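You operate a simulated robot arm through the tools that you are given. There is no shell and no other tool. Be economical: measure what you need, move in short steps, check, and stop when the job is done.

Carry out the task below with a simulated robot arm. There is one attempt and no reset: what you move stays moved.

## Task
Clamp the disc and torque the blue and yellow bolts to 6 Nm, blue first.
Fine: one click each; the red driver goes back into its holder and the clamp stays shut.

The check looks at the end state, three seconds after you hand in, the way a careful person would. Anything else that was tipped, shoved, dropped, spilled or broken makes it a failure.

## Robot
A 7-joint arm with a two-finger parallel gripper, fixed in place. Base frame: the origin is at the foot of the arm, x ahead of it, y to its left, z up; the work surface is at about z = 880. Lengths are in mm, angles in rad, forces in N, time in s.
With the tool pointing down near the work surface it reaches from about 240 to 680 mm from the base axis. Its first joint turns from -1.152 to 1.152 rad. Payload 2.4 kg.
The tool frame sits at the grasp point between the pads (the TCP): z along the fingers, y along the line on which they close. The tips reach 30 mm beyond it. Largest opening 94 mm; finger width 28, thickness 10; the body of the gripper, 50 by 96 mm, starts 55 mm behind the TCP.
Orientation is that of the tool frame in the base frame, as [roll, pitch, yaw] about the fixed x, y, z axes, in that order (R = Rz(yaw) Ry(pitch) Rx(roll)). With the fingers straight down and closing along the base's y, the tool's x points along the base's -x, its y along +y and its z along -z.

## Interface
- The arm moves only by the tool drive_tool. Its arguments are lists of equal length, an entry for each row: "translation": the shift along the tool's x, y, z in units of 100 mm (1.0 is 100 mm), a list of three; "angular": the turn, a rotation vector about the tool's x, y, z in units of 120 degrees (1.0 is 120 degrees), a list of three; "gripper": the closure, from 0 (fully open) to 1 (shut). In form: {"translation": [[dx, dy, dz], ...], "angular": [[wx, wy, wz], ...], "gripper": [gripper, ...]}. A call has 1 to 12 rows; each row is the pose to reach, as a shift and turn from the pose commanded when the call began, along the tool's axes at that moment. A call with a number of a shift or a turn outside -1 to 1 is refused whole. Rows are played at 5 a second. More than 50 mm and 0.15 rad between two rows, or a gripper value outside its range, and nothing of the call is played. A pose out of reach is approached as far as the arm can. The call stops where the force on the tool passes 70 N (or 10 N more than at its start, if that is more) or the arm is blocked; 0.2 s more then pass. Each finger travels about 153 mm/s and halts on what it meets, pressing with about 23 N; the grip force reading is that of the motor and also rises with nothing between the fingers. The clock runs only during rows and for 0.2 s after the last one: add rows that repeat a pose to give the fingers time. The reply holds the time, the measured pose of the TCP, the force on the tool along the base axes, the opening and the grip force, in the units named above and with some noise, with the torque about the TCP (base axes, N m) and any sound that the robot's microphone picked up.
- Cameras (640 x 400 px; columns grow to the right, rows downward): "scene" is fixed at [54.1, 483.6, 1459.4]; the picture's right is [-0.60, -0.80, 0.00], its down [-0.35, 0.26, -0.90] and it looks along [0.72, -0.54, -0.44] (base axes); focal length 360 px, centre (320, 200). "wrist" rides on the gripper at [76, 14, -102] in the tool frame; the picture's right is [-0.18, 0.98, 0.00], its down [-0.75, -0.14, -0.64] and it looks along [-0.63, -0.12, 0.77] (tool axes); focal length 243 px, centre (320, 200). There is no depth. A picture from a camera that has moved, and an enlarged one, comes with that camera's place and axes in the base frame and with its lens.
- get_image(camera): a new picture of that camera. No time passes.
- close_up(camera, box): a new picture of the part [left, top, right, bottom] of that camera's present view, enlarged. No time passes.
- close_job(): hands the job in; it is judged then, once.

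Work in short steps. Places have to be worked out from the pictures, the camera data and where the tool is seen: move nearer, look again, correct. Check each grasp and each placing, and mend what went wrong. You have 120 turns and 64 pictures in all, those below and enlarged ones among them. Open the gripper and draw the arm clear of the work before you hand the job in, unless the task says otherwise; then end with one line.

The tools are called as a command line: name --argument value ..., lists and objects as JSON in quotes. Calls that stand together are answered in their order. drive_tool: Moves the arm, as the interface text tells. Its arguments: {"type":"object","properties":{"translation":{"type":"array","items":{"type":"array","items":{"type":"number"}}},"angular":{"type":"array","items":{"type":"array","items":{"type":"number"}}},"gripper":{"type":"array","items":{"type":"number"}}},"required":["translation","angular","gripper"]} The other tools are called the same way: get_image (camera) takes a picture; close_up (camera, box) takes an enlarged picture of a part of a camera's view; close_job () hands the job in.

At the start:

```text
time_s: 0.0
tool_pos: [389.8, 37.5, 1242.7]
ee_rot: [-3.14, -0.002, -3.142]
wrist_force: [-0.4, -0.5, 0.0]
ft_torque: [0.01, 0.02, -0.03]
opening: 94.3
grip_force: 0.1
```

scene: 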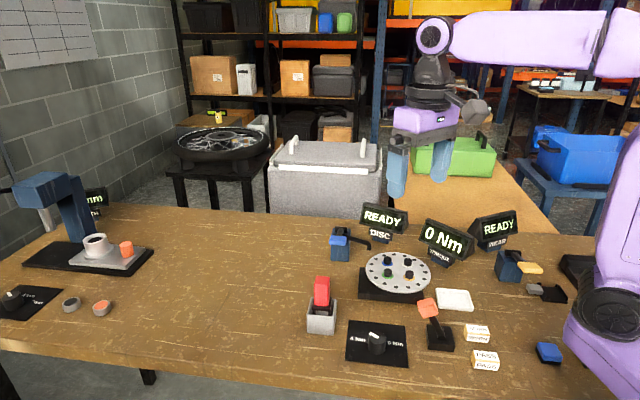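
wrist: 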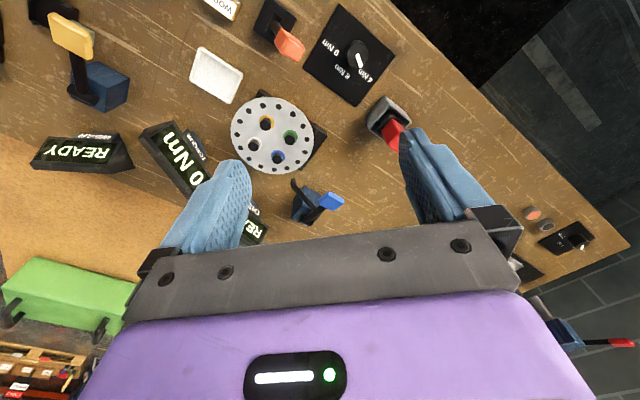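

The bench shows a disc with four bolts, a red driver in a holder, a torque dial and several levers. I'll look closer before moving.

close_up --camera "scene" --box '[290, 190, 450, 290]'

close_up --camera "scene" --box '[290, 270, 450, 370]'

close_up --camera "wrist" --box '[180, 0, 440, 240]'

close_up --camera "scene" --box '[420, 200, 580, 380]'

```text
4.00 times, centred on (370, 240) of scene
camera zoom: at [54.1, 483.6, 1459.4], right [-0.6, -0.8, 0.0], down [-0.35, 0.26, -0.9], along [0.72, -0.54, -0.44], focal length 1440 px, centre (120, 40)
```

zoom: 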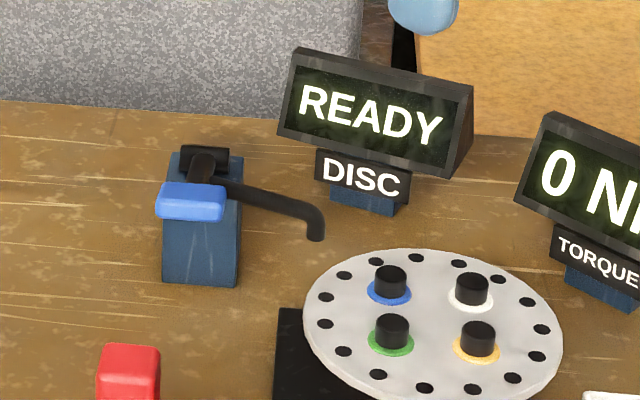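

```text
4.00 times, centred on (370, 320) of scene
camera zoom: at [54.1, 483.6, 1459.4], right [-0.6, -0.8, 0.0], down [-0.35, 0.26, -0.9], along [0.72, -0.54, -0.44], focal length 1440 px, centre (120, -280)
```

zoom: 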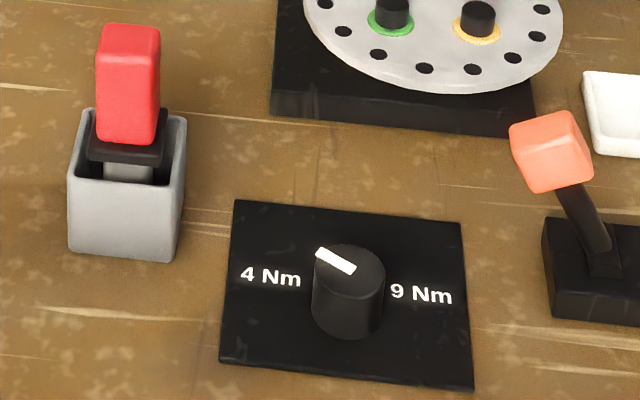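

```text
1.67 times, centred on (310, 120) of wrist
camera zoom: at [313.8, 51.4, 1346.0], right [0.18, 0.98, 0.0], down [0.75, -0.14, 0.64], along [0.63, -0.12, -0.77], focal length 404 px, centre (337, 333)
```

zoom: 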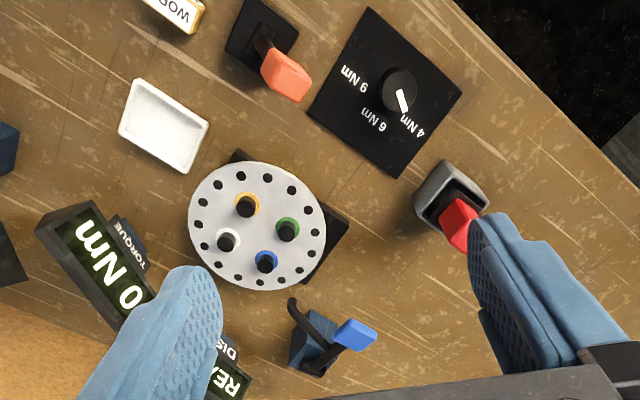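

```text
2.22 times, centred on (500, 290) of scene
camera zoom: at [54.1, 483.6, 1459.4], right [-0.6, -0.8, 0.0], down [-0.35, 0.26, -0.9], along [0.72, -0.54, -0.44], focal length 800 px, centre (-80, 0)
```

zoom: 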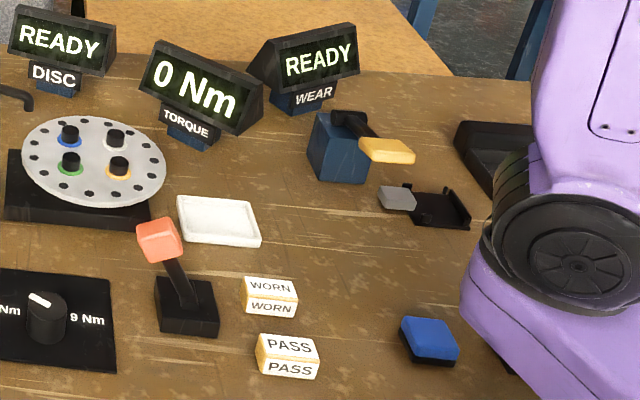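

Rough positions: driver holder ~(505,140), dial ~(400,85), disc ~(485,-70), blue clamp ~(650,-45). I'll lower the arm for a better wrist view.

drive_tool --translation '[[-0.1, -0.2, 0.3], [-0.2, -0.4, 0.65], [-0.3, -0.57, 1.0], [-0.3, -0.57, 1.0]]' --angular '[[0, 0, 0], [0, 0, 0], [0, 0, 0], [0, 0, 0]]' --gripper '[0, 0, 0, 0]'

get_image --camera "wrist"

```text
time_s: 1.0
tool_pos: [420.5, -19.7, 1141.3]
ee_rot: [3.139, 0.001, -3.14]
wrist_force: [0.2, -0.3, -0.8]
ft_torque: [0.01, 0.02, 0.01]
opening: 94.0
grip_force: 0.0
```

```text
57 pictures are left
camera wrist: at [344.7, -5.6, 1244.8], right [0.18, 0.98, 0.0], down [0.75, -0.14, 0.64], along [0.63, -0.12, -0.77], focal length 243 px, centre (320, 200)
```

wrist: 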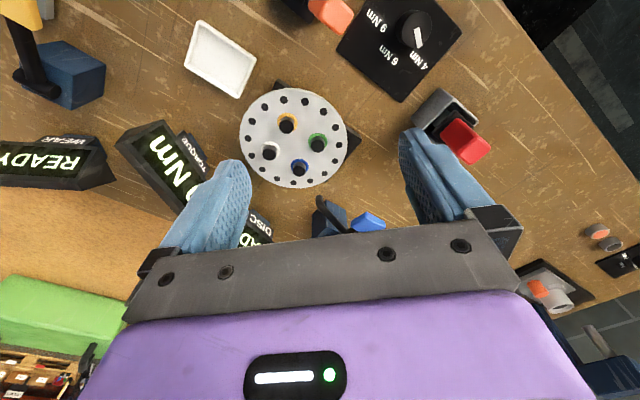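

Next I hover above the dial to read its labels and pointer accurately.

drive_tool --translation '[[0.13, 0.4, 0.1], [0.26, 0.8, 0.2], [0.36, 1.0, 0.4], [0.36, 1.0, 0.4]]' --angular '[[0, 0, 0], [0, 0, 0], [0, 0, 0], [0, 0, 0]]' --gripper '[0, 0, 0, 0]'

get_image --camera "wrist"

close_up --camera "wrist" --box '[240, 40, 400, 180]'

```text
time_s: 2.0
tool_pos: [383.6, 79.0, 1099.2]
ee_rot: [3.141, 0.0, 3.142]
wrist_force: [0.2, -0.1, -0.4]
ft_torque: [0.0, 0.02, 0.02]
opening: 94.1
grip_force: 0.0
```

```text
56 pictures are left
camera wrist: at [307.3, 94.4, 1204.8], right [0.18, 0.98, 0.0], down [0.75, -0.14, 0.64], along [0.63, -0.12, -0.77], focal length 243 px, centre (320, 200)
```

wrist: 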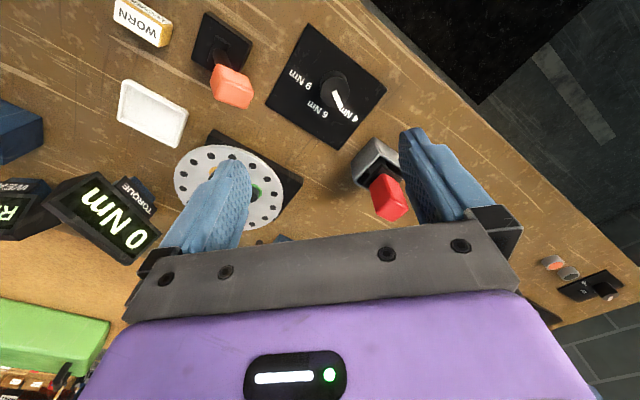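

```text
2.86 times, centred on (320, 110) of wrist
camera zoom: at [307.3, 94.4, 1204.8], right [0.18, 0.98, 0.0], down [0.75, -0.14, 0.64], along [0.63, -0.12, -0.77], focal length 693 px, centre (320, 457)
```

zoom: 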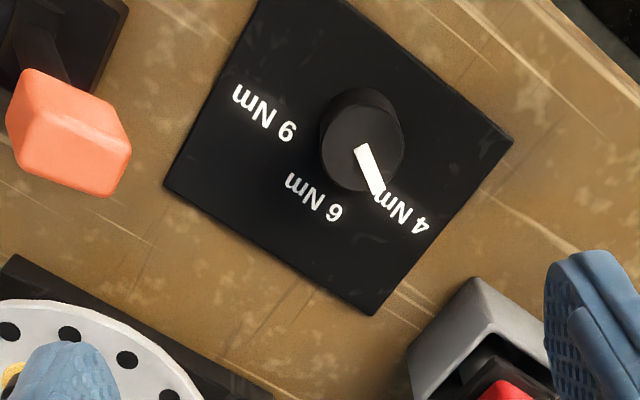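

Dial knob centre ≈(391,94), top z≈920; pointer at about +13° (4 Nm), the 6 Nm label at about −46°, so I need a −60° turn. I'll hover above the knob pre-rotated +30°, with the fingers partly closed.

drive_tool --translation '[[-0.02, 0.04, 0.25], [-0.04, 0.08, 0.5], [-0.06, 0.12, 0.75], [-0.075, 0.15, 0.99], [-0.075, 0.15, 0.99]]' --angular '[[0, 0, -0.0625], [0, 0, -0.125], [0, 0, -0.1875], [0, 0, -0.25], [0, 0, -0.25]]' --gripper '[0.3, 0.3, 0.3, 0.3, 0.3]'

get_image --camera "wrist"

close_up --camera "scene" --box '[300, 220, 500, 380]'

```text
time_s: 3.2
tool_pos: [392.4, 96.2, 1005.2]
ee_rot: [-3.141, 0.001, -2.616]
wrist_force: [-0.4, -0.5, -0.2]
ft_torque: [-0.02, -0.02, 0.01]
opening: 65.8
grip_force: 0.2
```

```text
54 pictures are left
camera wrist: at [318.8, 70.1, 1107.5], right [-0.33, 0.94, 0.0], down [0.72, 0.26, 0.64], along [0.61, 0.21, -0.77], focal length 243 px, centre (320, 200)
```

wrist: 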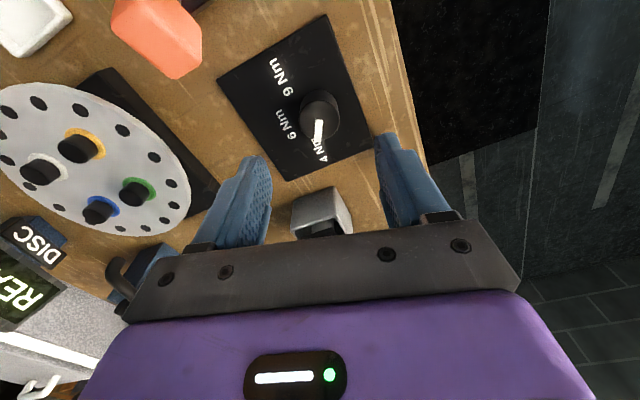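

```text
2.50 times, centred on (400, 300) of scene
camera zoom: at [54.1, 483.7, 1459.4], right [-0.6, -0.8, 0.0], down [-0.35, 0.26, -0.9], along [0.72, -0.54, -0.44], focal length 900 px, centre (120, -50)
```

zoom: 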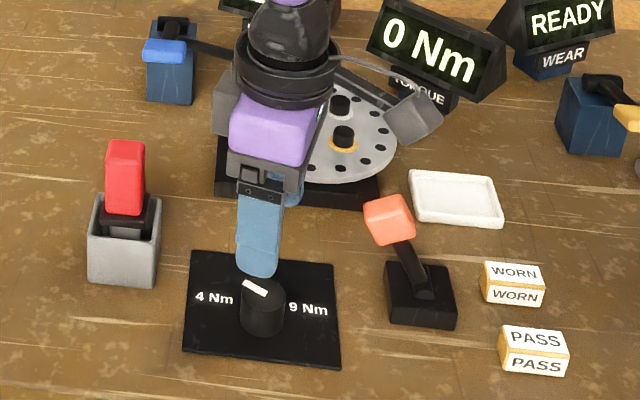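

Refined knob centre (390,94). Descending around it to tip height ≈894, still open.

drive_tool --translation '[[0.032, -0.007, 0.3], [0.032, -0.007, 0.6], [0.032, -0.007, 0.81], [0.032, -0.007, 0.81]]' --angular '[[0, 0, 0], [0, 0, 0], [0, 0, 0], [0, 0, 0]]' --gripper '[0.3, 0.3, 0.3, 0.3]'

close_up --camera "scene" --box '[340, 260, 460, 380]'

```text
time_s: 4.2
tool_pos: [389.0, 93.5, 922.2]
ee_rot: [3.141, 0.0, -2.618]
wrist_force: [0.2, 0.0, -0.1]
ft_torque: [-0.02, 0.01, 0.02]
opening: 65.7
grip_force: 0.0
```

```text
3.33 times, centred on (400, 320) of scene
camera zoom: at [54.1, 483.6, 1459.4], right [-0.6, -0.8, 0.0], down [-0.35, 0.26, -0.9], along [0.72, -0.54, -0.44], focal length 1200 px, centre (53, -200)
```

zoom: 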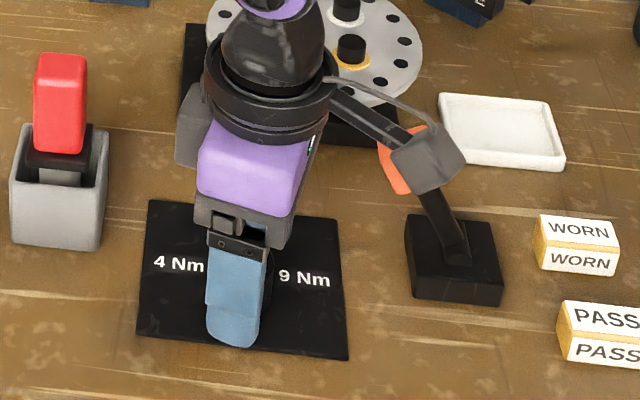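

Positioned around the knob; closing.

drive_tool --translation '[[0, 0, 0], [0, 0, 0], [0, 0, 0]]' --angular '[[0, 0, 0], [0, 0, 0], [0, 0, 0]]' --gripper '[0.6, 0.8, 0.8]'

```text
time_s: 5.0
tool_pos: [388.8, 93.3, 922.6]
ee_rot: [3.141, 0.0, -2.618]
wrist_force: [1.5, -1.1, -4.2]
ft_torque: [0.54, -0.05, -0.03]
opening: 33.7
grip_force: 45.1
```

Gripped at 33.7 mm. Turning −60° about vertical (tool +z), in small steps.

drive_tool --translation '[[0, 0, 0], [0, 0, 0], [0, 0, 0], [0, 0, 0], [0, 0, 0], [0, 0, 0], [0, 0, 0], [0, 0, 0], [0, 0, 0]]' --angular '[[0, 0, 0.0625], [0, 0, 0.125], [0, 0, 0.1875], [0, 0, 0.25], [0, 0, 0.3125], [0, 0, 0.375], [0, 0, 0.4375], [0, 0, 0.5], [0, 0, 0.5]]' --gripper '[0.8, 0.8, 0.8, 0.8, 0.8, 0.8, 0.8, 0.8, 0.8]'

close_up --camera "scene" --box '[300, 200, 500, 380]'

```text
time_s: 7.0
tool_pos: [391.8, 91.6, 923.2]
ee_rot: [3.136, 0.008, 2.617]
wrist_force: [14.1, 25.3, 0.5]
ft_torque: [0.06, -0.38, -0.03]
opening: 34.8
grip_force: 14.2
```

```text
2.22 times, centred on (400, 290) of scene
camera zoom: at [54.4, 484.3, 1459.2], right [-0.6, -0.8, 0.0], down [-0.36, 0.26, -0.9], along [0.72, -0.54, -0.44], focal length 800 px, centre (142, 0)
```

zoom: 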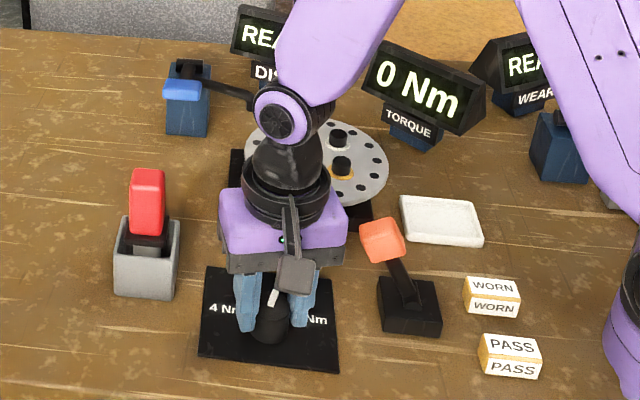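

It turned; the pointer appears near the 6 Nm direction. I'll open and rise to check it.

drive_tool --translation '[[0, 0, 0], [0, 0, 0], [0, 0, -0.4], [0, 0, -0.8], [0, 0, -0.99], [0, 0, -0.99]]' --angular '[[0, 0, 0], [0, 0, 0], [0, 0, 0], [0, 0, 0], [0, 0, 0], [0, 0, 0]]' --gripper '[0.4, 0.3, 0.3, 0.3, 0.3, 0.3]'

close_up --camera "wrist" --box '[220, 20, 420, 180]'

```text
time_s: 8.4
tool_pos: [388.2, 92.8, 1023.1]
ee_rot: [-3.141, -0.001, 2.616]
wrist_force: [0.2, -0.4, -0.7]
ft_torque: [0.0, 0.01, 0.0]
opening: 65.7
grip_force: 0.1
```

```text
2.50 times, centred on (320, 100) of wrist
camera zoom: at [330.3, 143.3, 1125.9], right [0.65, 0.76, 0.0], down [0.58, -0.5, 0.64], along [0.49, -0.42, -0.77], focal length 606 px, centre (320, 450)
```

zoom: 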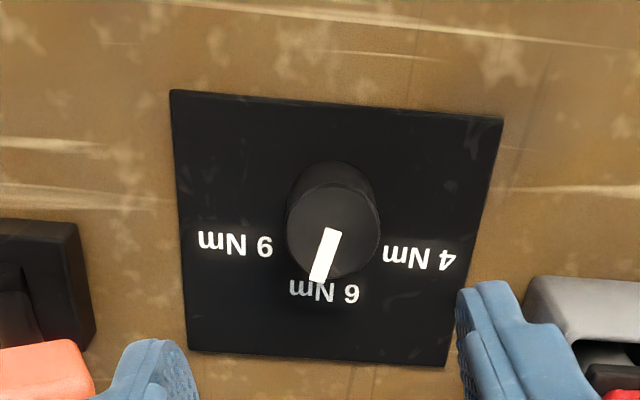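

The pointer seems to have slightly overshot 6 Nm. I'll check from the scene camera too.

close_up --camera "scene" --box '[340, 300, 420, 370]'

close_up --camera "wrist" --box '[280, 70, 360, 150]'

```text
5.71 times, centred on (380, 335) of scene
camera zoom: at [54.0, 483.6, 1459.4], right [-0.6, -0.8, 0.0], down [-0.35, 0.26, -0.9], along [0.72, -0.54, -0.44], focal length 2058 px, centre (-23, -571)
```

zoom: 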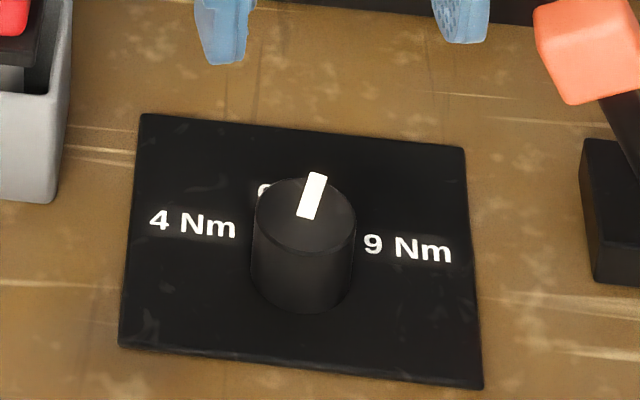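

```text
5.00 times, centred on (320, 110) of wrist
camera zoom: at [330.3, 143.3, 1125.9], right [0.65, 0.76, 0.0], down [0.58, -0.5, 0.64], along [0.49, -0.42, -0.77], focal length 1213 px, centre (320, 650)
```

zoom: 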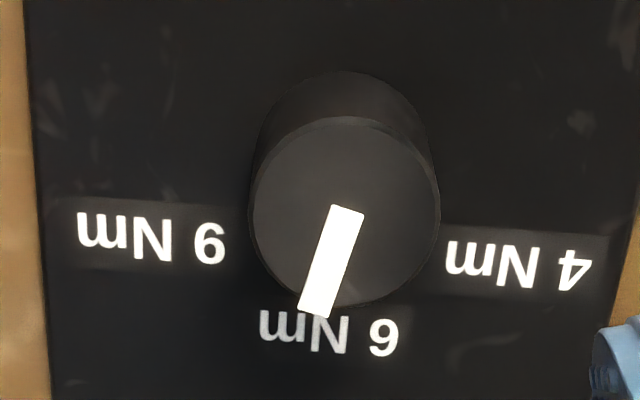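

The pointer is ~11–12° past 6 Nm. I'll re-grip, better centred at (391.5,96), and turn back +11°.

drive_tool --translation '[[-0.013, 0.044, 0.4], [-0.013, 0.044, 0.8], [-0.013, 0.044, 0.99], [-0.013, 0.044, 0.99], [-0.013, 0.044, 0.99], [-0.013, 0.044, 0.99], [-0.013, 0.044, 0.99], [-0.013, 0.044, 0.99], [-0.013, 0.044, 0.99]]' --angular '[[0, 0, 0], [0, 0, 0], [0, 0, 0], [0, 0, 0], [0, 0, 0], [0, 0, 0], [0, 0, -0.046], [0, 0, -0.092], [0, 0, -0.092]]' --gripper '[0.3, 0.3, 0.3, 0.6, 0.8, 0.8, 0.8, 0.8, 0.8]'

drive_tool --translation '[[0, 0, 0], [0, 0, 0], [0, 0, -0.4], [0, 0, -0.8], [0, 0, -0.99], [0, 0, -0.99]]' --angular '[[0, 0, 0], [0, 0, 0], [0, 0, 0], [0, 0, 0], [0, 0, 0], [0, 0, 0]]' --gripper '[0.4, 0.3, 0.3, 0.3, 0.3, 0.3]'

close_up --camera "wrist" --box '[260, 50, 380, 150]'

```text
time_s: 10.4
tool_pos: [390.8, 95.3, 922.8]
ee_rot: [-3.141, -0.001, 2.812]
wrist_force: [-2.4, 2.5, -2.5]
ft_torque: [-0.08, -0.79, 0.05]
opening: 32.1
grip_force: 44.8
```

```text
time_s: 11.8
tool_pos: [392.6, 95.4, 1022.0]
ee_rot: [3.141, 0.001, 2.81]
wrist_force: [0.4, 0.2, 0.3]
ft_torque: [-0.02, -0.01, 0.02]
opening: 66.0
grip_force: 0.1
```

```text
4.00 times, centred on (320, 100) of wrist
camera zoom: at [325.3, 133.7, 1125.5], right [0.49, 0.87, 0.0], down [0.67, -0.38, 0.64], along [0.56, -0.32, -0.77], focal length 970 px, centre (320, 600)
```

zoom: 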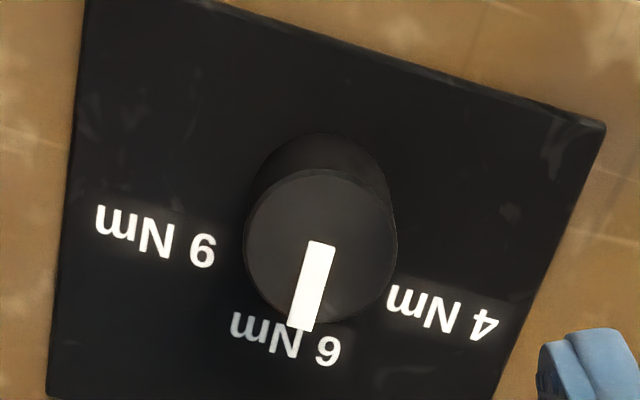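

The pointer now reads −43°, squarely on 6 Nm. Next I'll move up and toward the disc clamp to study it.

drive_tool --translation '[[-0.3, -0.12, -0.3], [-0.6, -0.24, -0.5], [-0.9, -0.36, -0.65], [-0.98, -0.4, -0.8], [-0.98, -0.4, -0.8]]' --angular '[[0, 0, -0.04], [0, 0, -0.08], [0, 0, -0.12], [0, 0, -0.158], [0, 0, -0.158]]' --gripper '[0.3, 0.3, 0.3, 0.3, 0.3]'

drive_tool --translation '[[-0.3, -0.25, -0.2], [-0.6, -0.5, -0.4], [-0.87, -0.7, -0.5], [-0.87, -0.7, -0.5]]' --angular '[[0, 0, 0], [0, 0, 0], [0, 0, 0], [0, 0, 0]]' --gripper '[0, 0, 0, 0]'

get_image --camera "wrist"

```text
time_s: 13.0
tool_pos: [472.6, 24.4, 1103.8]
ee_rot: [3.141, 0.0, -3.14]
wrist_force: [-0.4, -0.5, -0.6]
ft_torque: [0.02, 0.0, 0.0]
opening: 65.9
grip_force: 0.1
```

```text
time_s: 14.0
tool_pos: [558.6, -44.4, 1152.3]
ee_rot: [3.142, 0.0, -3.14]
wrist_force: [-0.5, -0.2, -0.1]
ft_torque: [0.02, 0.02, 0.02]
opening: 94.1
grip_force: 0.0
```

```text
46 pictures are left
camera wrist: at [482.7, -30.2, 1255.2], right [0.18, 0.98, 0.0], down [0.75, -0.14, 0.64], along [0.63, -0.12, -0.77], focal length 243 px, centre (320, 200)
```

wrist: 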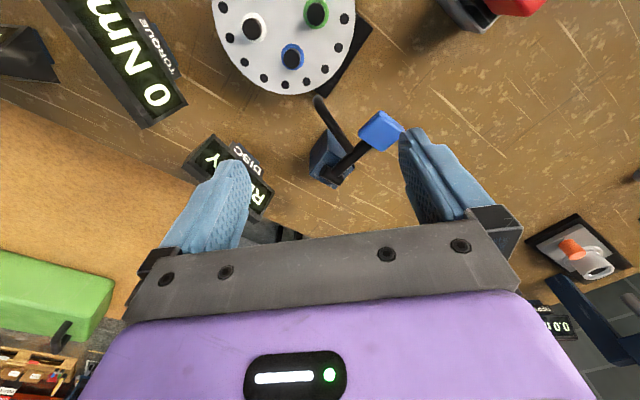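

close_up --camera "wrist" --box '[270, 60, 430, 210]'

close_up --camera "scene" --box '[320, 215, 380, 270]'

```text
2.67 times, centred on (350, 135) of wrist
camera zoom: at [482.7, -30.2, 1255.2], right [0.18, 0.98, 0.0], down [0.75, -0.14, 0.64], along [0.63, -0.12, -0.77], focal length 647 px, centre (240, 373)
```

zoom: 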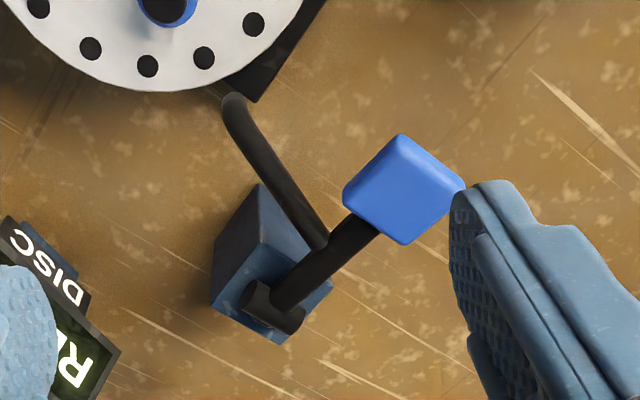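

```text
7.27 times, centred on (350, 242) of scene
camera zoom: at [54.1, 483.6, 1459.4], right [-0.6, -0.8, 0.0], down [-0.35, 0.26, -0.9], along [0.72, -0.54, -0.44], focal length 2619 px, centre (102, -109)
```

zoom: 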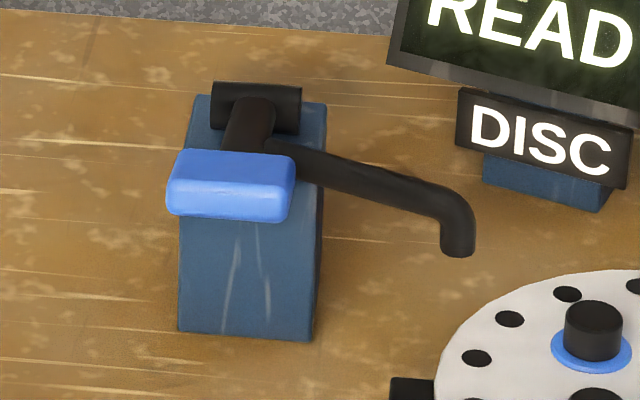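

Lever: pivot ≈(672,−50,973), blue handle ≈(607,16,998), hook tip ≈(567,−50,970) just above the disc rim; the horizontal axle means pressing the handle down should close it. I'll hover closed fingers over the handle.

drive_tool --translation '[[-0.15, 0.2, 0.25], [-0.3, 0.4, 0.5], [-0.46, 0.61, 0.75], [-0.46, 0.61, 0.92], [-0.46, 0.61, 0.92]]' --angular '[[0, 0, 0], [0, 0, 0], [0, 0, 0], [0, 0, 0], [0, 0, 0]]' --gripper '[1, 1, 1, 1, 1]'

close_up --camera "scene" --box '[290, 180, 450, 300]'

get_image --camera "wrist"

```text
time_s: 15.2
tool_pos: [605.1, 17.9, 1060.0]
ee_rot: [-3.141, 0.0, -3.141]
wrist_force: [-0.1, -0.5, -0.4]
ft_torque: [0.01, -0.03, 0.0]
opening: 0.0
grip_force: 23.0
```

```text
3.33 times, centred on (370, 240) of scene
camera zoom: at [54.1, 483.7, 1459.4], right [-0.6, -0.8, 0.0], down [-0.35, 0.26, -0.9], along [0.72, -0.54, -0.44], focal length 1200 px, centre (153, 67)
```

zoom: 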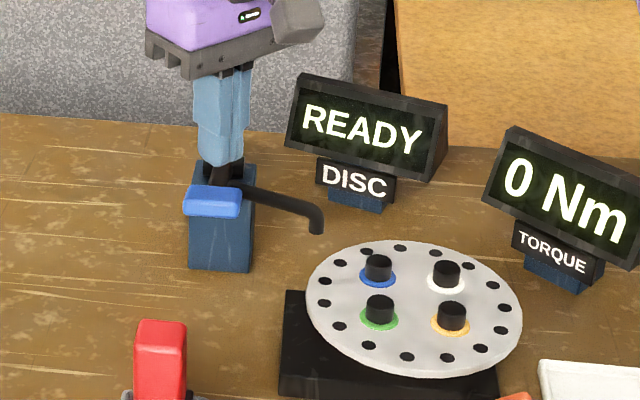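

```text
42 pictures are left
camera wrist: at [528.7, 32.1, 1162.4], right [0.18, 0.98, 0.0], down [0.75, -0.14, 0.64], along [0.63, -0.12, -0.77], focal length 243 px, centre (320, 200)
```

wrist: 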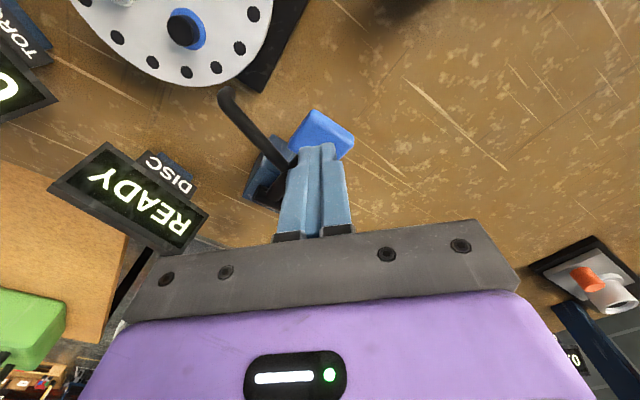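

Fingers are aligned over the handle. Pressing down gradually.

drive_tool --translation '[[0, 0, 0.1], [0, 0, 0.2], [0, 0, 0.28], [0, 0, 0.34], [0, 0, 0.4], [0, 0, 0.46], [0, 0, 0.52], [0, 0, 0.52]]' --angular '[[0, 0, 0], [0, 0, 0], [0, 0, 0], [0, 0, 0], [0, 0, 0], [0, 0, 0], [0, 0, 0], [0, 0, 0]]' --gripper '[1, 1, 1, 1, 1, 1, 1, 1]'

close_up --camera "scene" --box '[290, 180, 450, 300]'

```text
time_s: 17.0
tool_pos: [605.5, 19.0, 1007.6]
ee_rot: [-3.14, 0.001, -3.14]
wrist_force: [0.5, -0.4, 0.0]
ft_torque: [0.04, 0.0, -0.01]
opening: 0.1
grip_force: 23.3
```

```text
3.33 times, centred on (370, 240) of scene
camera zoom: at [54.0, 483.6, 1459.4], right [-0.6, -0.8, 0.0], down [-0.35, 0.26, -0.9], along [0.72, -0.54, -0.44], focal length 1200 px, centre (153, 67)
```

zoom: 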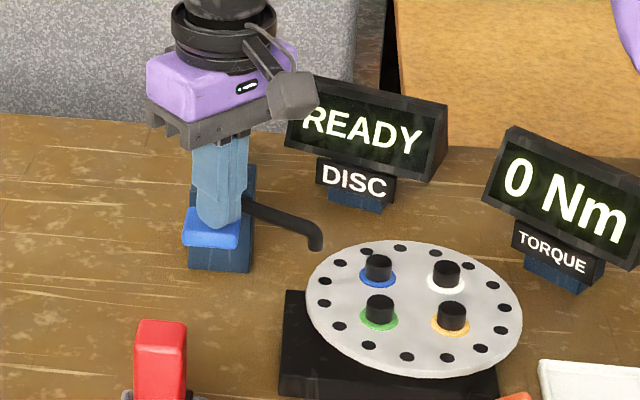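

The lever is moving down with the fingers (the hook dropped too). Continuing.

drive_tool --translation '[[0, 0, 0.06], [0, 0, 0.12], [0, 0, 0.18], [0, 0, 0.24], [0, 0, 0.3], [0, 0, 0.36], [0, 0, 0.36]]' --angular '[[0, 0, 0], [0, 0, 0], [0, 0, 0], [0, 0, 0], [0, 0, 0], [0, 0, 0], [0, 0, 0]]' --gripper '[1, 1, 1, 1, 1, 1, 1]'

close_up --camera "scene" --box '[290, 180, 450, 300]'

```text
time_s: 18.6
tool_pos: [605.0, 17.2, 980.2]
ee_rot: [-3.141, 0.01, -3.141]
wrist_force: [-19.6, 0.0, 32.4]
ft_torque: [-0.27, 0.2, -0.16]
opening: 0.1
grip_force: 22.8
stopped in row 7: the force on the tool passed its limit at 70 N (the readings are from after the stop); the commanded pose is now the measured one
```

```text
3.33 times, centred on (370, 240) of scene
camera zoom: at [52.8, 483.7, 1459.5], right [-0.6, -0.8, 0.0], down [-0.35, 0.26, -0.9], along [0.72, -0.54, -0.44], focal length 1200 px, centre (153, 67)
```

zoom: 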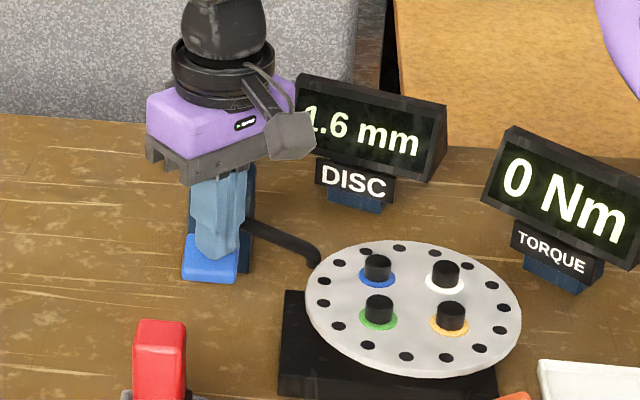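

The hook reached the disc rim and the DISC display now shows a reading (“1.6 mm”). I'll lift off and see whether it stays shut.

drive_tool --translation '[[0, 0, -0.3], [0, 0, -0.6], [0, 0, -0.95], [0, 0, -0.95], [0, 0, -0.95]]' --angular '[[0, 0, 0], [0, 0, 0], [0, 0, 0], [0, 0, 0], [0, 0, 0]]' --gripper '[1, 1, 1, 1, 1]'

close_up --camera "scene" --box '[290, 180, 450, 300]'

get_image --camera "wrist"

```text
time_s: 19.8
tool_pos: [606.8, 16.4, 1072.9]
ee_rot: [-3.141, 0.01, 3.139]
wrist_force: [0.2, -0.2, -0.4]
ft_torque: [0.05, 0.0, 0.01]
opening: 0.0
grip_force: 23.0
```

```text
3.33 times, centred on (370, 240) of scene
camera zoom: at [54.1, 483.6, 1459.4], right [-0.6, -0.8, 0.0], down [-0.35, 0.26, -0.9], along [0.72, -0.54, -0.44], focal length 1200 px, centre (153, 67)
```

zoom: 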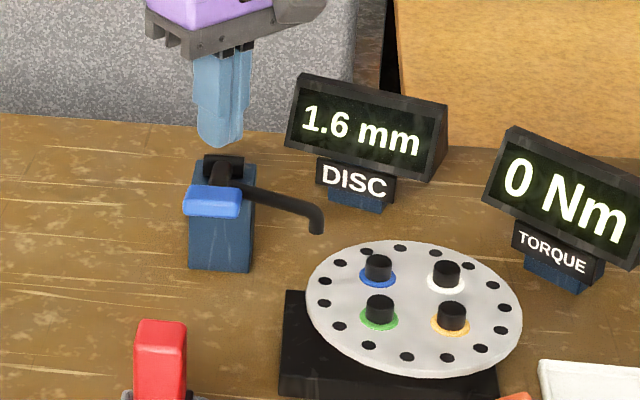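

```text
38 pictures are left
camera wrist: at [529.7, 31.1, 1175.3], right [0.18, 0.98, 0.0], down [0.75, -0.14, 0.65], along [0.64, -0.12, -0.76], focal length 243 px, centre (320, 200)
```

wrist: 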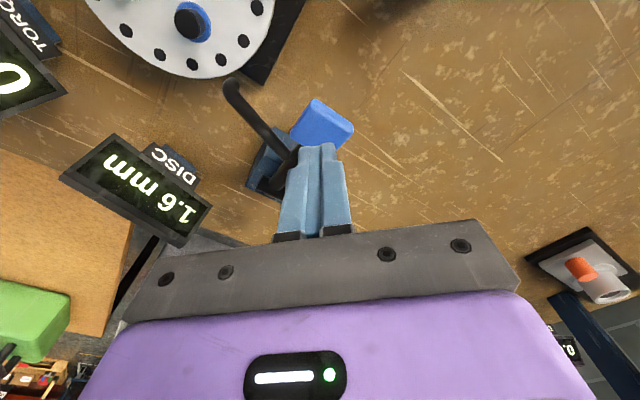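

It sprang back: the blue lever is only a thickness gauge. The orange lever next to the disc fixture must be the clamp; I'll go look at it.

drive_tool --translation '[[0.4, 0, -0.2], [0.8, 0, -0.4], [1.0, 0, -0.4]]' --angular '[[0, 0, 0], [0, 0, 0], [0, 0, 0]]' --gripper '[0.6, 0.3, 0.3]'

drive_tool --translation '[[0.45, 0, 0], [0.9, -0.1, 0], [1.0, -0.2, 0]]' --angular '[[0, 0, 0], [0, 0, 0], [0, 0, 0]]' --gripper '[0.3, 0.3, 0.3]'

drive_tool --translation '[[0.3, -0.05, 0], [0.55, -0.1, 0], [0.55, -0.1, 0]]' --angular '[[0, 0, 0], [0, 0, 0], [0, 0, 0]]' --gripper '[0.3, 0.3, 0.3]'

get_image --camera "wrist"

```text
time_s: 20.6
tool_pos: [505.7, 16.3, 1110.7]
ee_rot: [-3.141, 0.01, -3.141]
wrist_force: [-0.7, 0.4, -0.1]
ft_torque: [0.01, -0.01, 0.02]
opening: 65.5
grip_force: 0.0
```

```text
time_s: 21.4
tool_pos: [405.0, -3.0, 1112.3]
ee_rot: [3.142, 0.01, 3.14]
wrist_force: [0.1, -0.7, 0.6]
ft_torque: [-0.01, -0.02, 0.02]
opening: 66.0
grip_force: 0.1
```

```text
time_s: 22.2
tool_pos: [350.3, -13.2, 1109.5]
ee_rot: [3.141, 0.011, 3.14]
wrist_force: [0.1, -0.1, 0.4]
ft_torque: [0.02, -0.02, 0.02]
opening: 66.0
grip_force: 0.1
```

```text
37 pictures are left
camera wrist: at [273.7, 1.0, 1212.6], right [0.19, 0.98, 0.0], down [0.75, -0.14, 0.65], along [0.64, -0.12, -0.76], focal length 243 px, centre (320, 200)
```

wrist: 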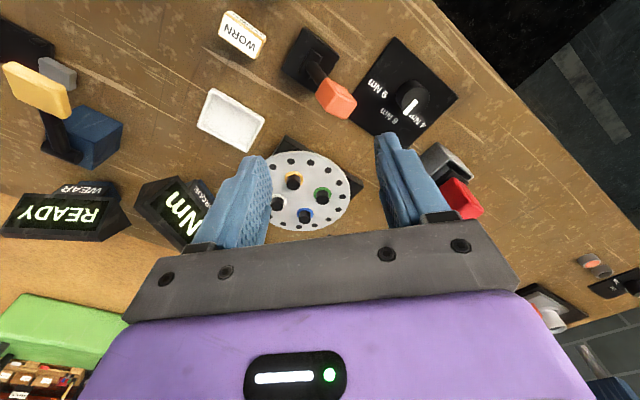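

close_up --camera "wrist" --box '[260, 10, 380, 130]'

close_up --camera "scene" --box '[350, 240, 480, 360]'

```text
3.33 times, centred on (320, 70) of wrist
camera zoom: at [273.7, 1.0, 1212.6], right [0.19, 0.98, 0.0], down [0.75, -0.14, 0.65], along [0.64, -0.12, -0.76], focal length 809 px, centre (320, 633)
```

zoom: 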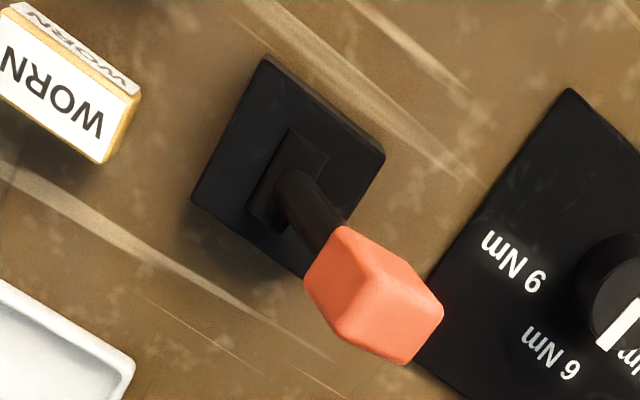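

```text
3.33 times, centred on (415, 300) of scene
camera zoom: at [54.0, 483.6, 1459.4], right [-0.6, -0.8, 0.0], down [-0.35, 0.26, -0.9], along [0.72, -0.54, -0.44], focal length 1200 px, centre (3, -133)
```

zoom: 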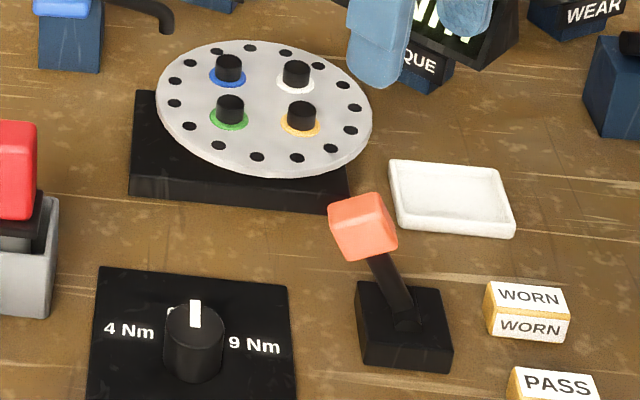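

Lever root ≈(334,−20,908), orange knob ≈(354,1,970), leaning toward (+x,+y) along 45°. I'll push it over to the other side: first place closed fingers behind the knob, yawed 45°.

drive_tool --translation '[[-0.06, 0.08, 0.05], [-0.12, 0.16, 0.1], [-0.18, 0.24, 0.2], [-0.24, 0.32, 0.3], [-0.3, 0.4, 0.4], [-0.34, 0.45, 0.5], [-0.34, 0.45, 0.5]]' --angular '[[0, 0, -0.0625], [0, 0, -0.125], [0, 0, -0.1875], [0, 0, -0.25], [0, 0, -0.3125], [0, 0, -0.375], [0, 0, -0.375]]' --gripper '[1, 1, 1, 1, 1, 1, 1]'

drive_tool --translation '[[0, 0, 0.3], [0, 0, 0.6], [0, 0, 0.71], [0, 0, 0.71]]' --angular '[[0, 0, 0], [0, 0, 0], [0, 0, 0], [0, 0, 0]]' --gripper '[1, 1, 1, 1]'

get_image --camera "wrist"

close_up --camera "scene" --box '[350, 240, 480, 360]'

```text
time_s: 23.8
tool_pos: [383.9, 32.9, 1060.9]
ee_rot: [-3.134, 0.007, -2.355]
wrist_force: [-0.6, 0.5, -0.4]
ft_torque: [0.02, -0.02, 0.0]
opening: 0.0
grip_force: 22.7
```

```text
time_s: 24.8
tool_pos: [385.9, 32.8, 989.4]
ee_rot: [-3.135, 0.009, -2.357]
wrist_force: [0.3, 0.2, -0.8]
ft_torque: [-0.01, 0.03, -0.02]
opening: 0.2
grip_force: 22.9
```

```text
34 pictures are left
camera wrist: at [320.7, -11.2, 1092.2], right [-0.56, 0.83, -0.01], down [0.63, 0.43, 0.65], along [0.54, 0.36, -0.76], focal length 243 px, centre (320, 200)
```

wrist: 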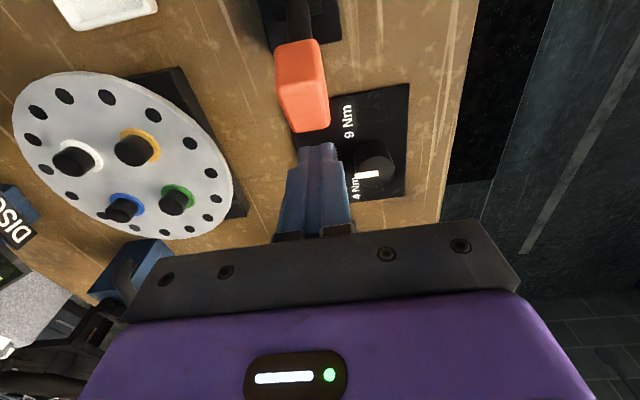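

```text
3.33 times, centred on (415, 300) of scene
camera zoom: at [54.1, 483.6, 1459.4], right [-0.6, -0.8, 0.0], down [-0.35, 0.26, -0.9], along [0.72, -0.54, -0.44], focal length 1200 px, centre (3, -133)
```

zoom: 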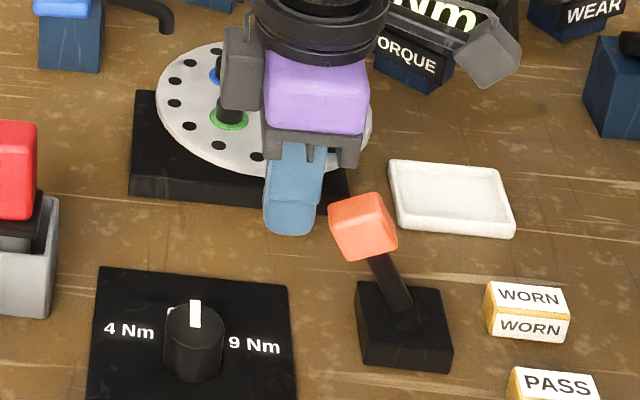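

Fingers are lined up behind the knob. Pushing along tool +x.

drive_tool --translation '[[0.08, 0, 0], [0.16, 0, 0], [0.24, 0, 0], [0.32, 0, 0], [0.4, 0, 0], [0.48, 0, 0], [0.56, 0, 0], [0.62, 0, 0], [0.62, 0, 0]]' --angular '[[0, 0, 0], [0, 0, 0], [0, 0, 0], [0, 0, 0], [0, 0, 0], [0, 0, 0], [0, 0, 0], [0, 0, 0], [0, 0, 0]]' --gripper '[1, 1, 1, 1, 1, 1, 1, 1, 1]'

get_image --camera "scene"

```text
time_s: 26.8
tool_pos: [342.0, -13.1, 988.5]
ee_rot: [-3.134, 0.007, -2.357]
wrist_force: [0.3, -1.3, -0.5]
ft_torque: [-0.02, 0.03, -0.01]
opening: 0.0
grip_force: 23.2
```

```text
32 pictures are left
```

scene: 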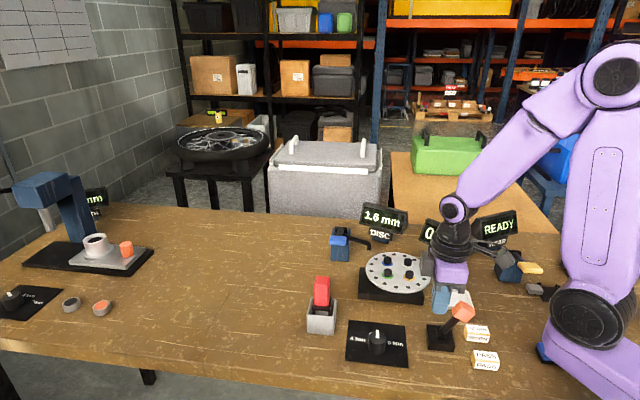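

The lever has flipped to the other side. I'll nudge a little further to make sure it's at its stop, then inspect the fixture.

drive_tool --translation '[[0.05, 0, 0], [0.1, 0, 0], [0.13, 0, 0], [0, 0, 0], [-0.2, 0, 0], [-0.2, 0, -0.4], [-0.2, 0, -0.8], [-0.2, 0, -0.8]]' --angular '[[0, 0, 0], [0, 0, 0], [0, 0, 0], [0, 0, 0], [0, 0, 0], [0, 0, 0], [0, 0, 0], [0, 0, 0]]' --gripper '[1, 1, 1, 1, 1, 1, 1, 1]'

close_up --camera "scene" --box '[350, 240, 480, 360]'

```text
time_s: 28.6
tool_pos: [355.8, 2.7, 1069.6]
ee_rot: [-3.136, 0.008, -2.357]
wrist_force: [0.6, 0.3, 0.2]
ft_torque: [0.0, 0.01, 0.01]
opening: 0.0
grip_force: 23.2
```

```text
3.33 times, centred on (415, 300) of scene
camera zoom: at [54.0, 483.6, 1459.4], right [-0.6, -0.8, 0.0], down [-0.35, 0.26, -0.9], along [0.72, -0.54, -0.44], focal length 1200 px, centre (3, -133)
```

zoom: 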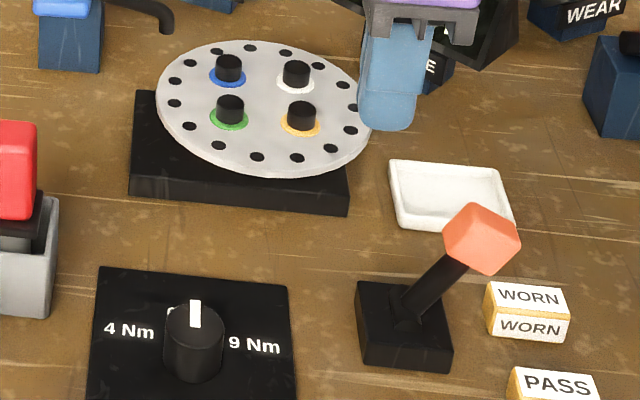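

The lever rests in its opposite stable position. Now to the red driver: move above it and look.

drive_tool --translation '[[-0.15, 0, -0.1], [-0.35, 0, -0.2], [-0.55, 0, -0.3], [-0.7, 0, -0.4], [-0.85, 0, -0.5], [-0.95, 0, -0.6], [-0.95, 0, -0.6]]' --angular '[[0, 0, 0.0625], [0, 0, 0.125], [0, 0, 0.1875], [0, 0, 0.25], [0, 0, 0.3125], [0, 0, 0.375], [0, 0, 0.375]]' --gripper '[0.8, 0.5, 0.3, 0.2, 0.2, 0.2, 0.2]'

drive_tool --translation '[[-0.3, 0.3, 0], [-0.55, 0.55, 0], [-0.55, 0.65, 0], [-0.55, 0.65, 0]]' --angular '[[0, 0, 0], [0, 0, 0], [0, 0, 0], [0, 0, 0]]' --gripper '[0.2, 0.2, 0.2, 0.2]'

get_image --camera "wrist"

close_up --camera "scene" --box '[290, 260, 350, 345]'

```text
time_s: 30.2
tool_pos: [421.5, 69.8, 1130.5]
ee_rot: [3.141, 0.01, 3.14]
wrist_force: [0.1, 0.3, 0.2]
ft_torque: [-0.01, 0.01, -0.01]
opening: 75.2
grip_force: 0.1
```

```text
time_s: 31.2
tool_pos: [476.2, 135.4, 1129.9]
ee_rot: [3.141, 0.012, 3.14]
wrist_force: [0.0, 0.1, 0.5]
ft_torque: [0.01, -0.03, -0.01]
opening: 75.0
grip_force: 0.0
```

```text
30 pictures are left
camera wrist: at [399.5, 148.8, 1232.0], right [0.19, 0.98, 0.0], down [0.75, -0.14, 0.65], along [0.64, -0.12, -0.76], focal length 243 px, centre (320, 200)
```

wrist: 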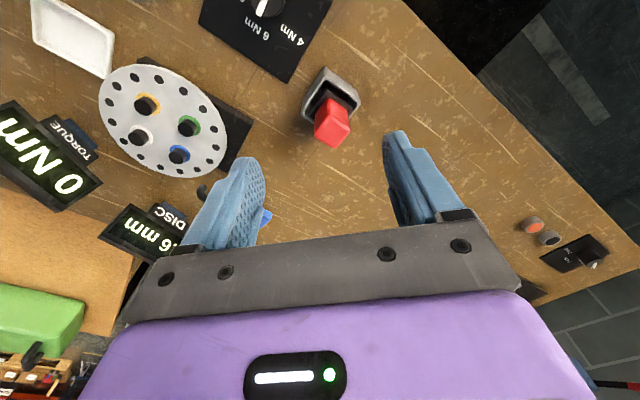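

```text
4.71 times, centred on (320, 302) of scene
camera zoom: at [54.1, 483.7, 1459.4], right [-0.6, -0.8, 0.0], down [-0.35, 0.26, -0.9], along [0.72, -0.54, -0.44], focal length 1694 px, centre (320, -282)
```

zoom: 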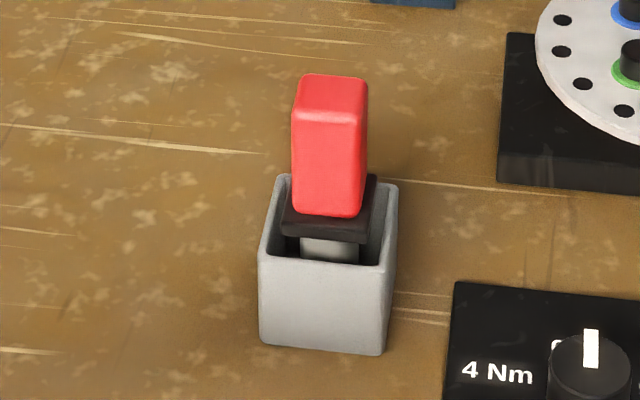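

close_up --camera "wrist" --box '[290, 55, 370, 155]'

```text
4.00 times, centred on (330, 105) of wrist
camera zoom: at [399.5, 148.8, 1232.0], right [0.19, 0.98, 0.0], down [0.75, -0.14, 0.65], along [0.64, -0.12, -0.76], focal length 970 px, centre (280, 580)
```

zoom: 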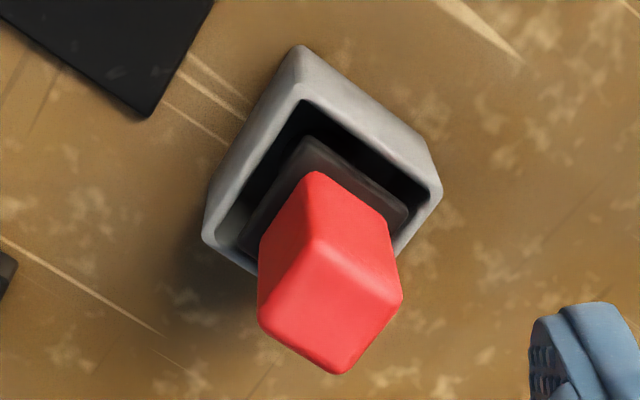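

Driver handle: centre (502,142), top z≈1010, bottom ≈955, a 24 mm square at 45°. I'll level the tool, hover over it with yaw +45°, and check.

drive_tool --translation '[[-0.26, 0.066, 0.15], [-0.26, 0.066, 0.3], [-0.26, 0.066, 0.3]]' --angular '[[0, 0.0057, 0], [0, 0.0057, 0], [0, 0.0057, 0]]' --gripper '[0.3, 0.3, 0.3]'

drive_tool --translation '[[0, 0, 0], [0, 0, 0], [0, 0, 0], [0, 0, 0.1], [0, 0, 0.2], [0, 0, 0.3], [0, 0, 0.3]]' --angular '[[0, 0, -0.0625], [0, 0, -0.125], [0, 0, -0.1875], [0, 0, -0.25], [0, 0, -0.3125], [0, 0, -0.375], [0, 0, -0.375]]' --gripper '[0.3, 0.3, 0.3, 0.3, 0.3, 0.3, 0.3]'

get_image --camera "wrist"

```text
time_s: 32.0
tool_pos: [503.8, 140.9, 1099.6]
ee_rot: [3.14, -0.001, -3.141]
wrist_force: [-1.0, -0.8, 0.6]
ft_torque: [0.03, -0.03, 0.01]
opening: 65.8
grip_force: 0.0
```

```text
time_s: 33.6
tool_pos: [503.7, 139.8, 1071.1]
ee_rot: [3.14, 0.0, -2.353]
wrist_force: [0.5, -0.8, -0.8]
ft_torque: [0.02, 0.01, 0.0]
opening: 65.8
grip_force: 0.0
```

```text
27 pictures are left
camera wrist: at [439.6, 97.4, 1173.5], right [-0.57, 0.82, 0.0], down [0.63, 0.43, 0.64], along [0.53, 0.36, -0.77], focal length 243 px, centre (320, 200)
```

wrist: 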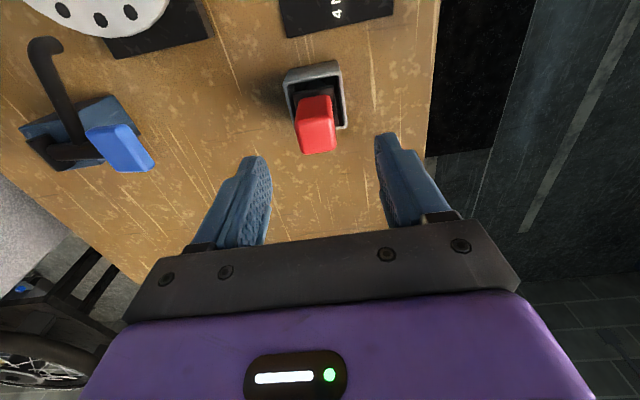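

Handle is centred and square to the fingers. Descending to z≈990 and gripping.

drive_tool --translation '[[0, 0.005, 0.3], [0, 0.005, 0.6], [0, 0.005, 0.81], [0, 0.005, 0.81], [0, 0.005, 0.81], [0, 0.005, 0.81], [0, 0.005, 0.81], [0, 0.005, 0.81]]' --angular '[[0, 0, 0], [0, 0, 0], [0, 0, 0], [0, 0, 0], [0, 0, 0], [0, 0, 0], [0, 0, 0], [0, 0, 0]]' --gripper '[0.3, 0.3, 0.3, 0.3, 0.6, 0.9, 0.9, 0.9]'

close_up --camera "scene" --box '[280, 240, 360, 345]'

```text
time_s: 35.4
tool_pos: [502.7, 141.3, 988.3]
ee_rot: [3.139, 0.0, -2.356]
wrist_force: [1.0, -0.1, -0.3]
ft_torque: [-0.01, 0.03, -0.02]
opening: 34.2
grip_force: 22.9
```

```text
3.81 times, centred on (320, 292) of scene
camera zoom: at [54.1, 483.7, 1459.4], right [-0.6, -0.8, 0.0], down [-0.35, 0.26, -0.9], along [0.72, -0.54, -0.44], focal length 1372 px, centre (320, -152)
```

zoom: 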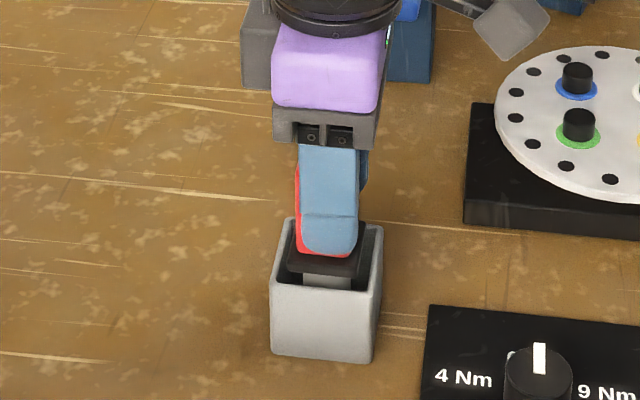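

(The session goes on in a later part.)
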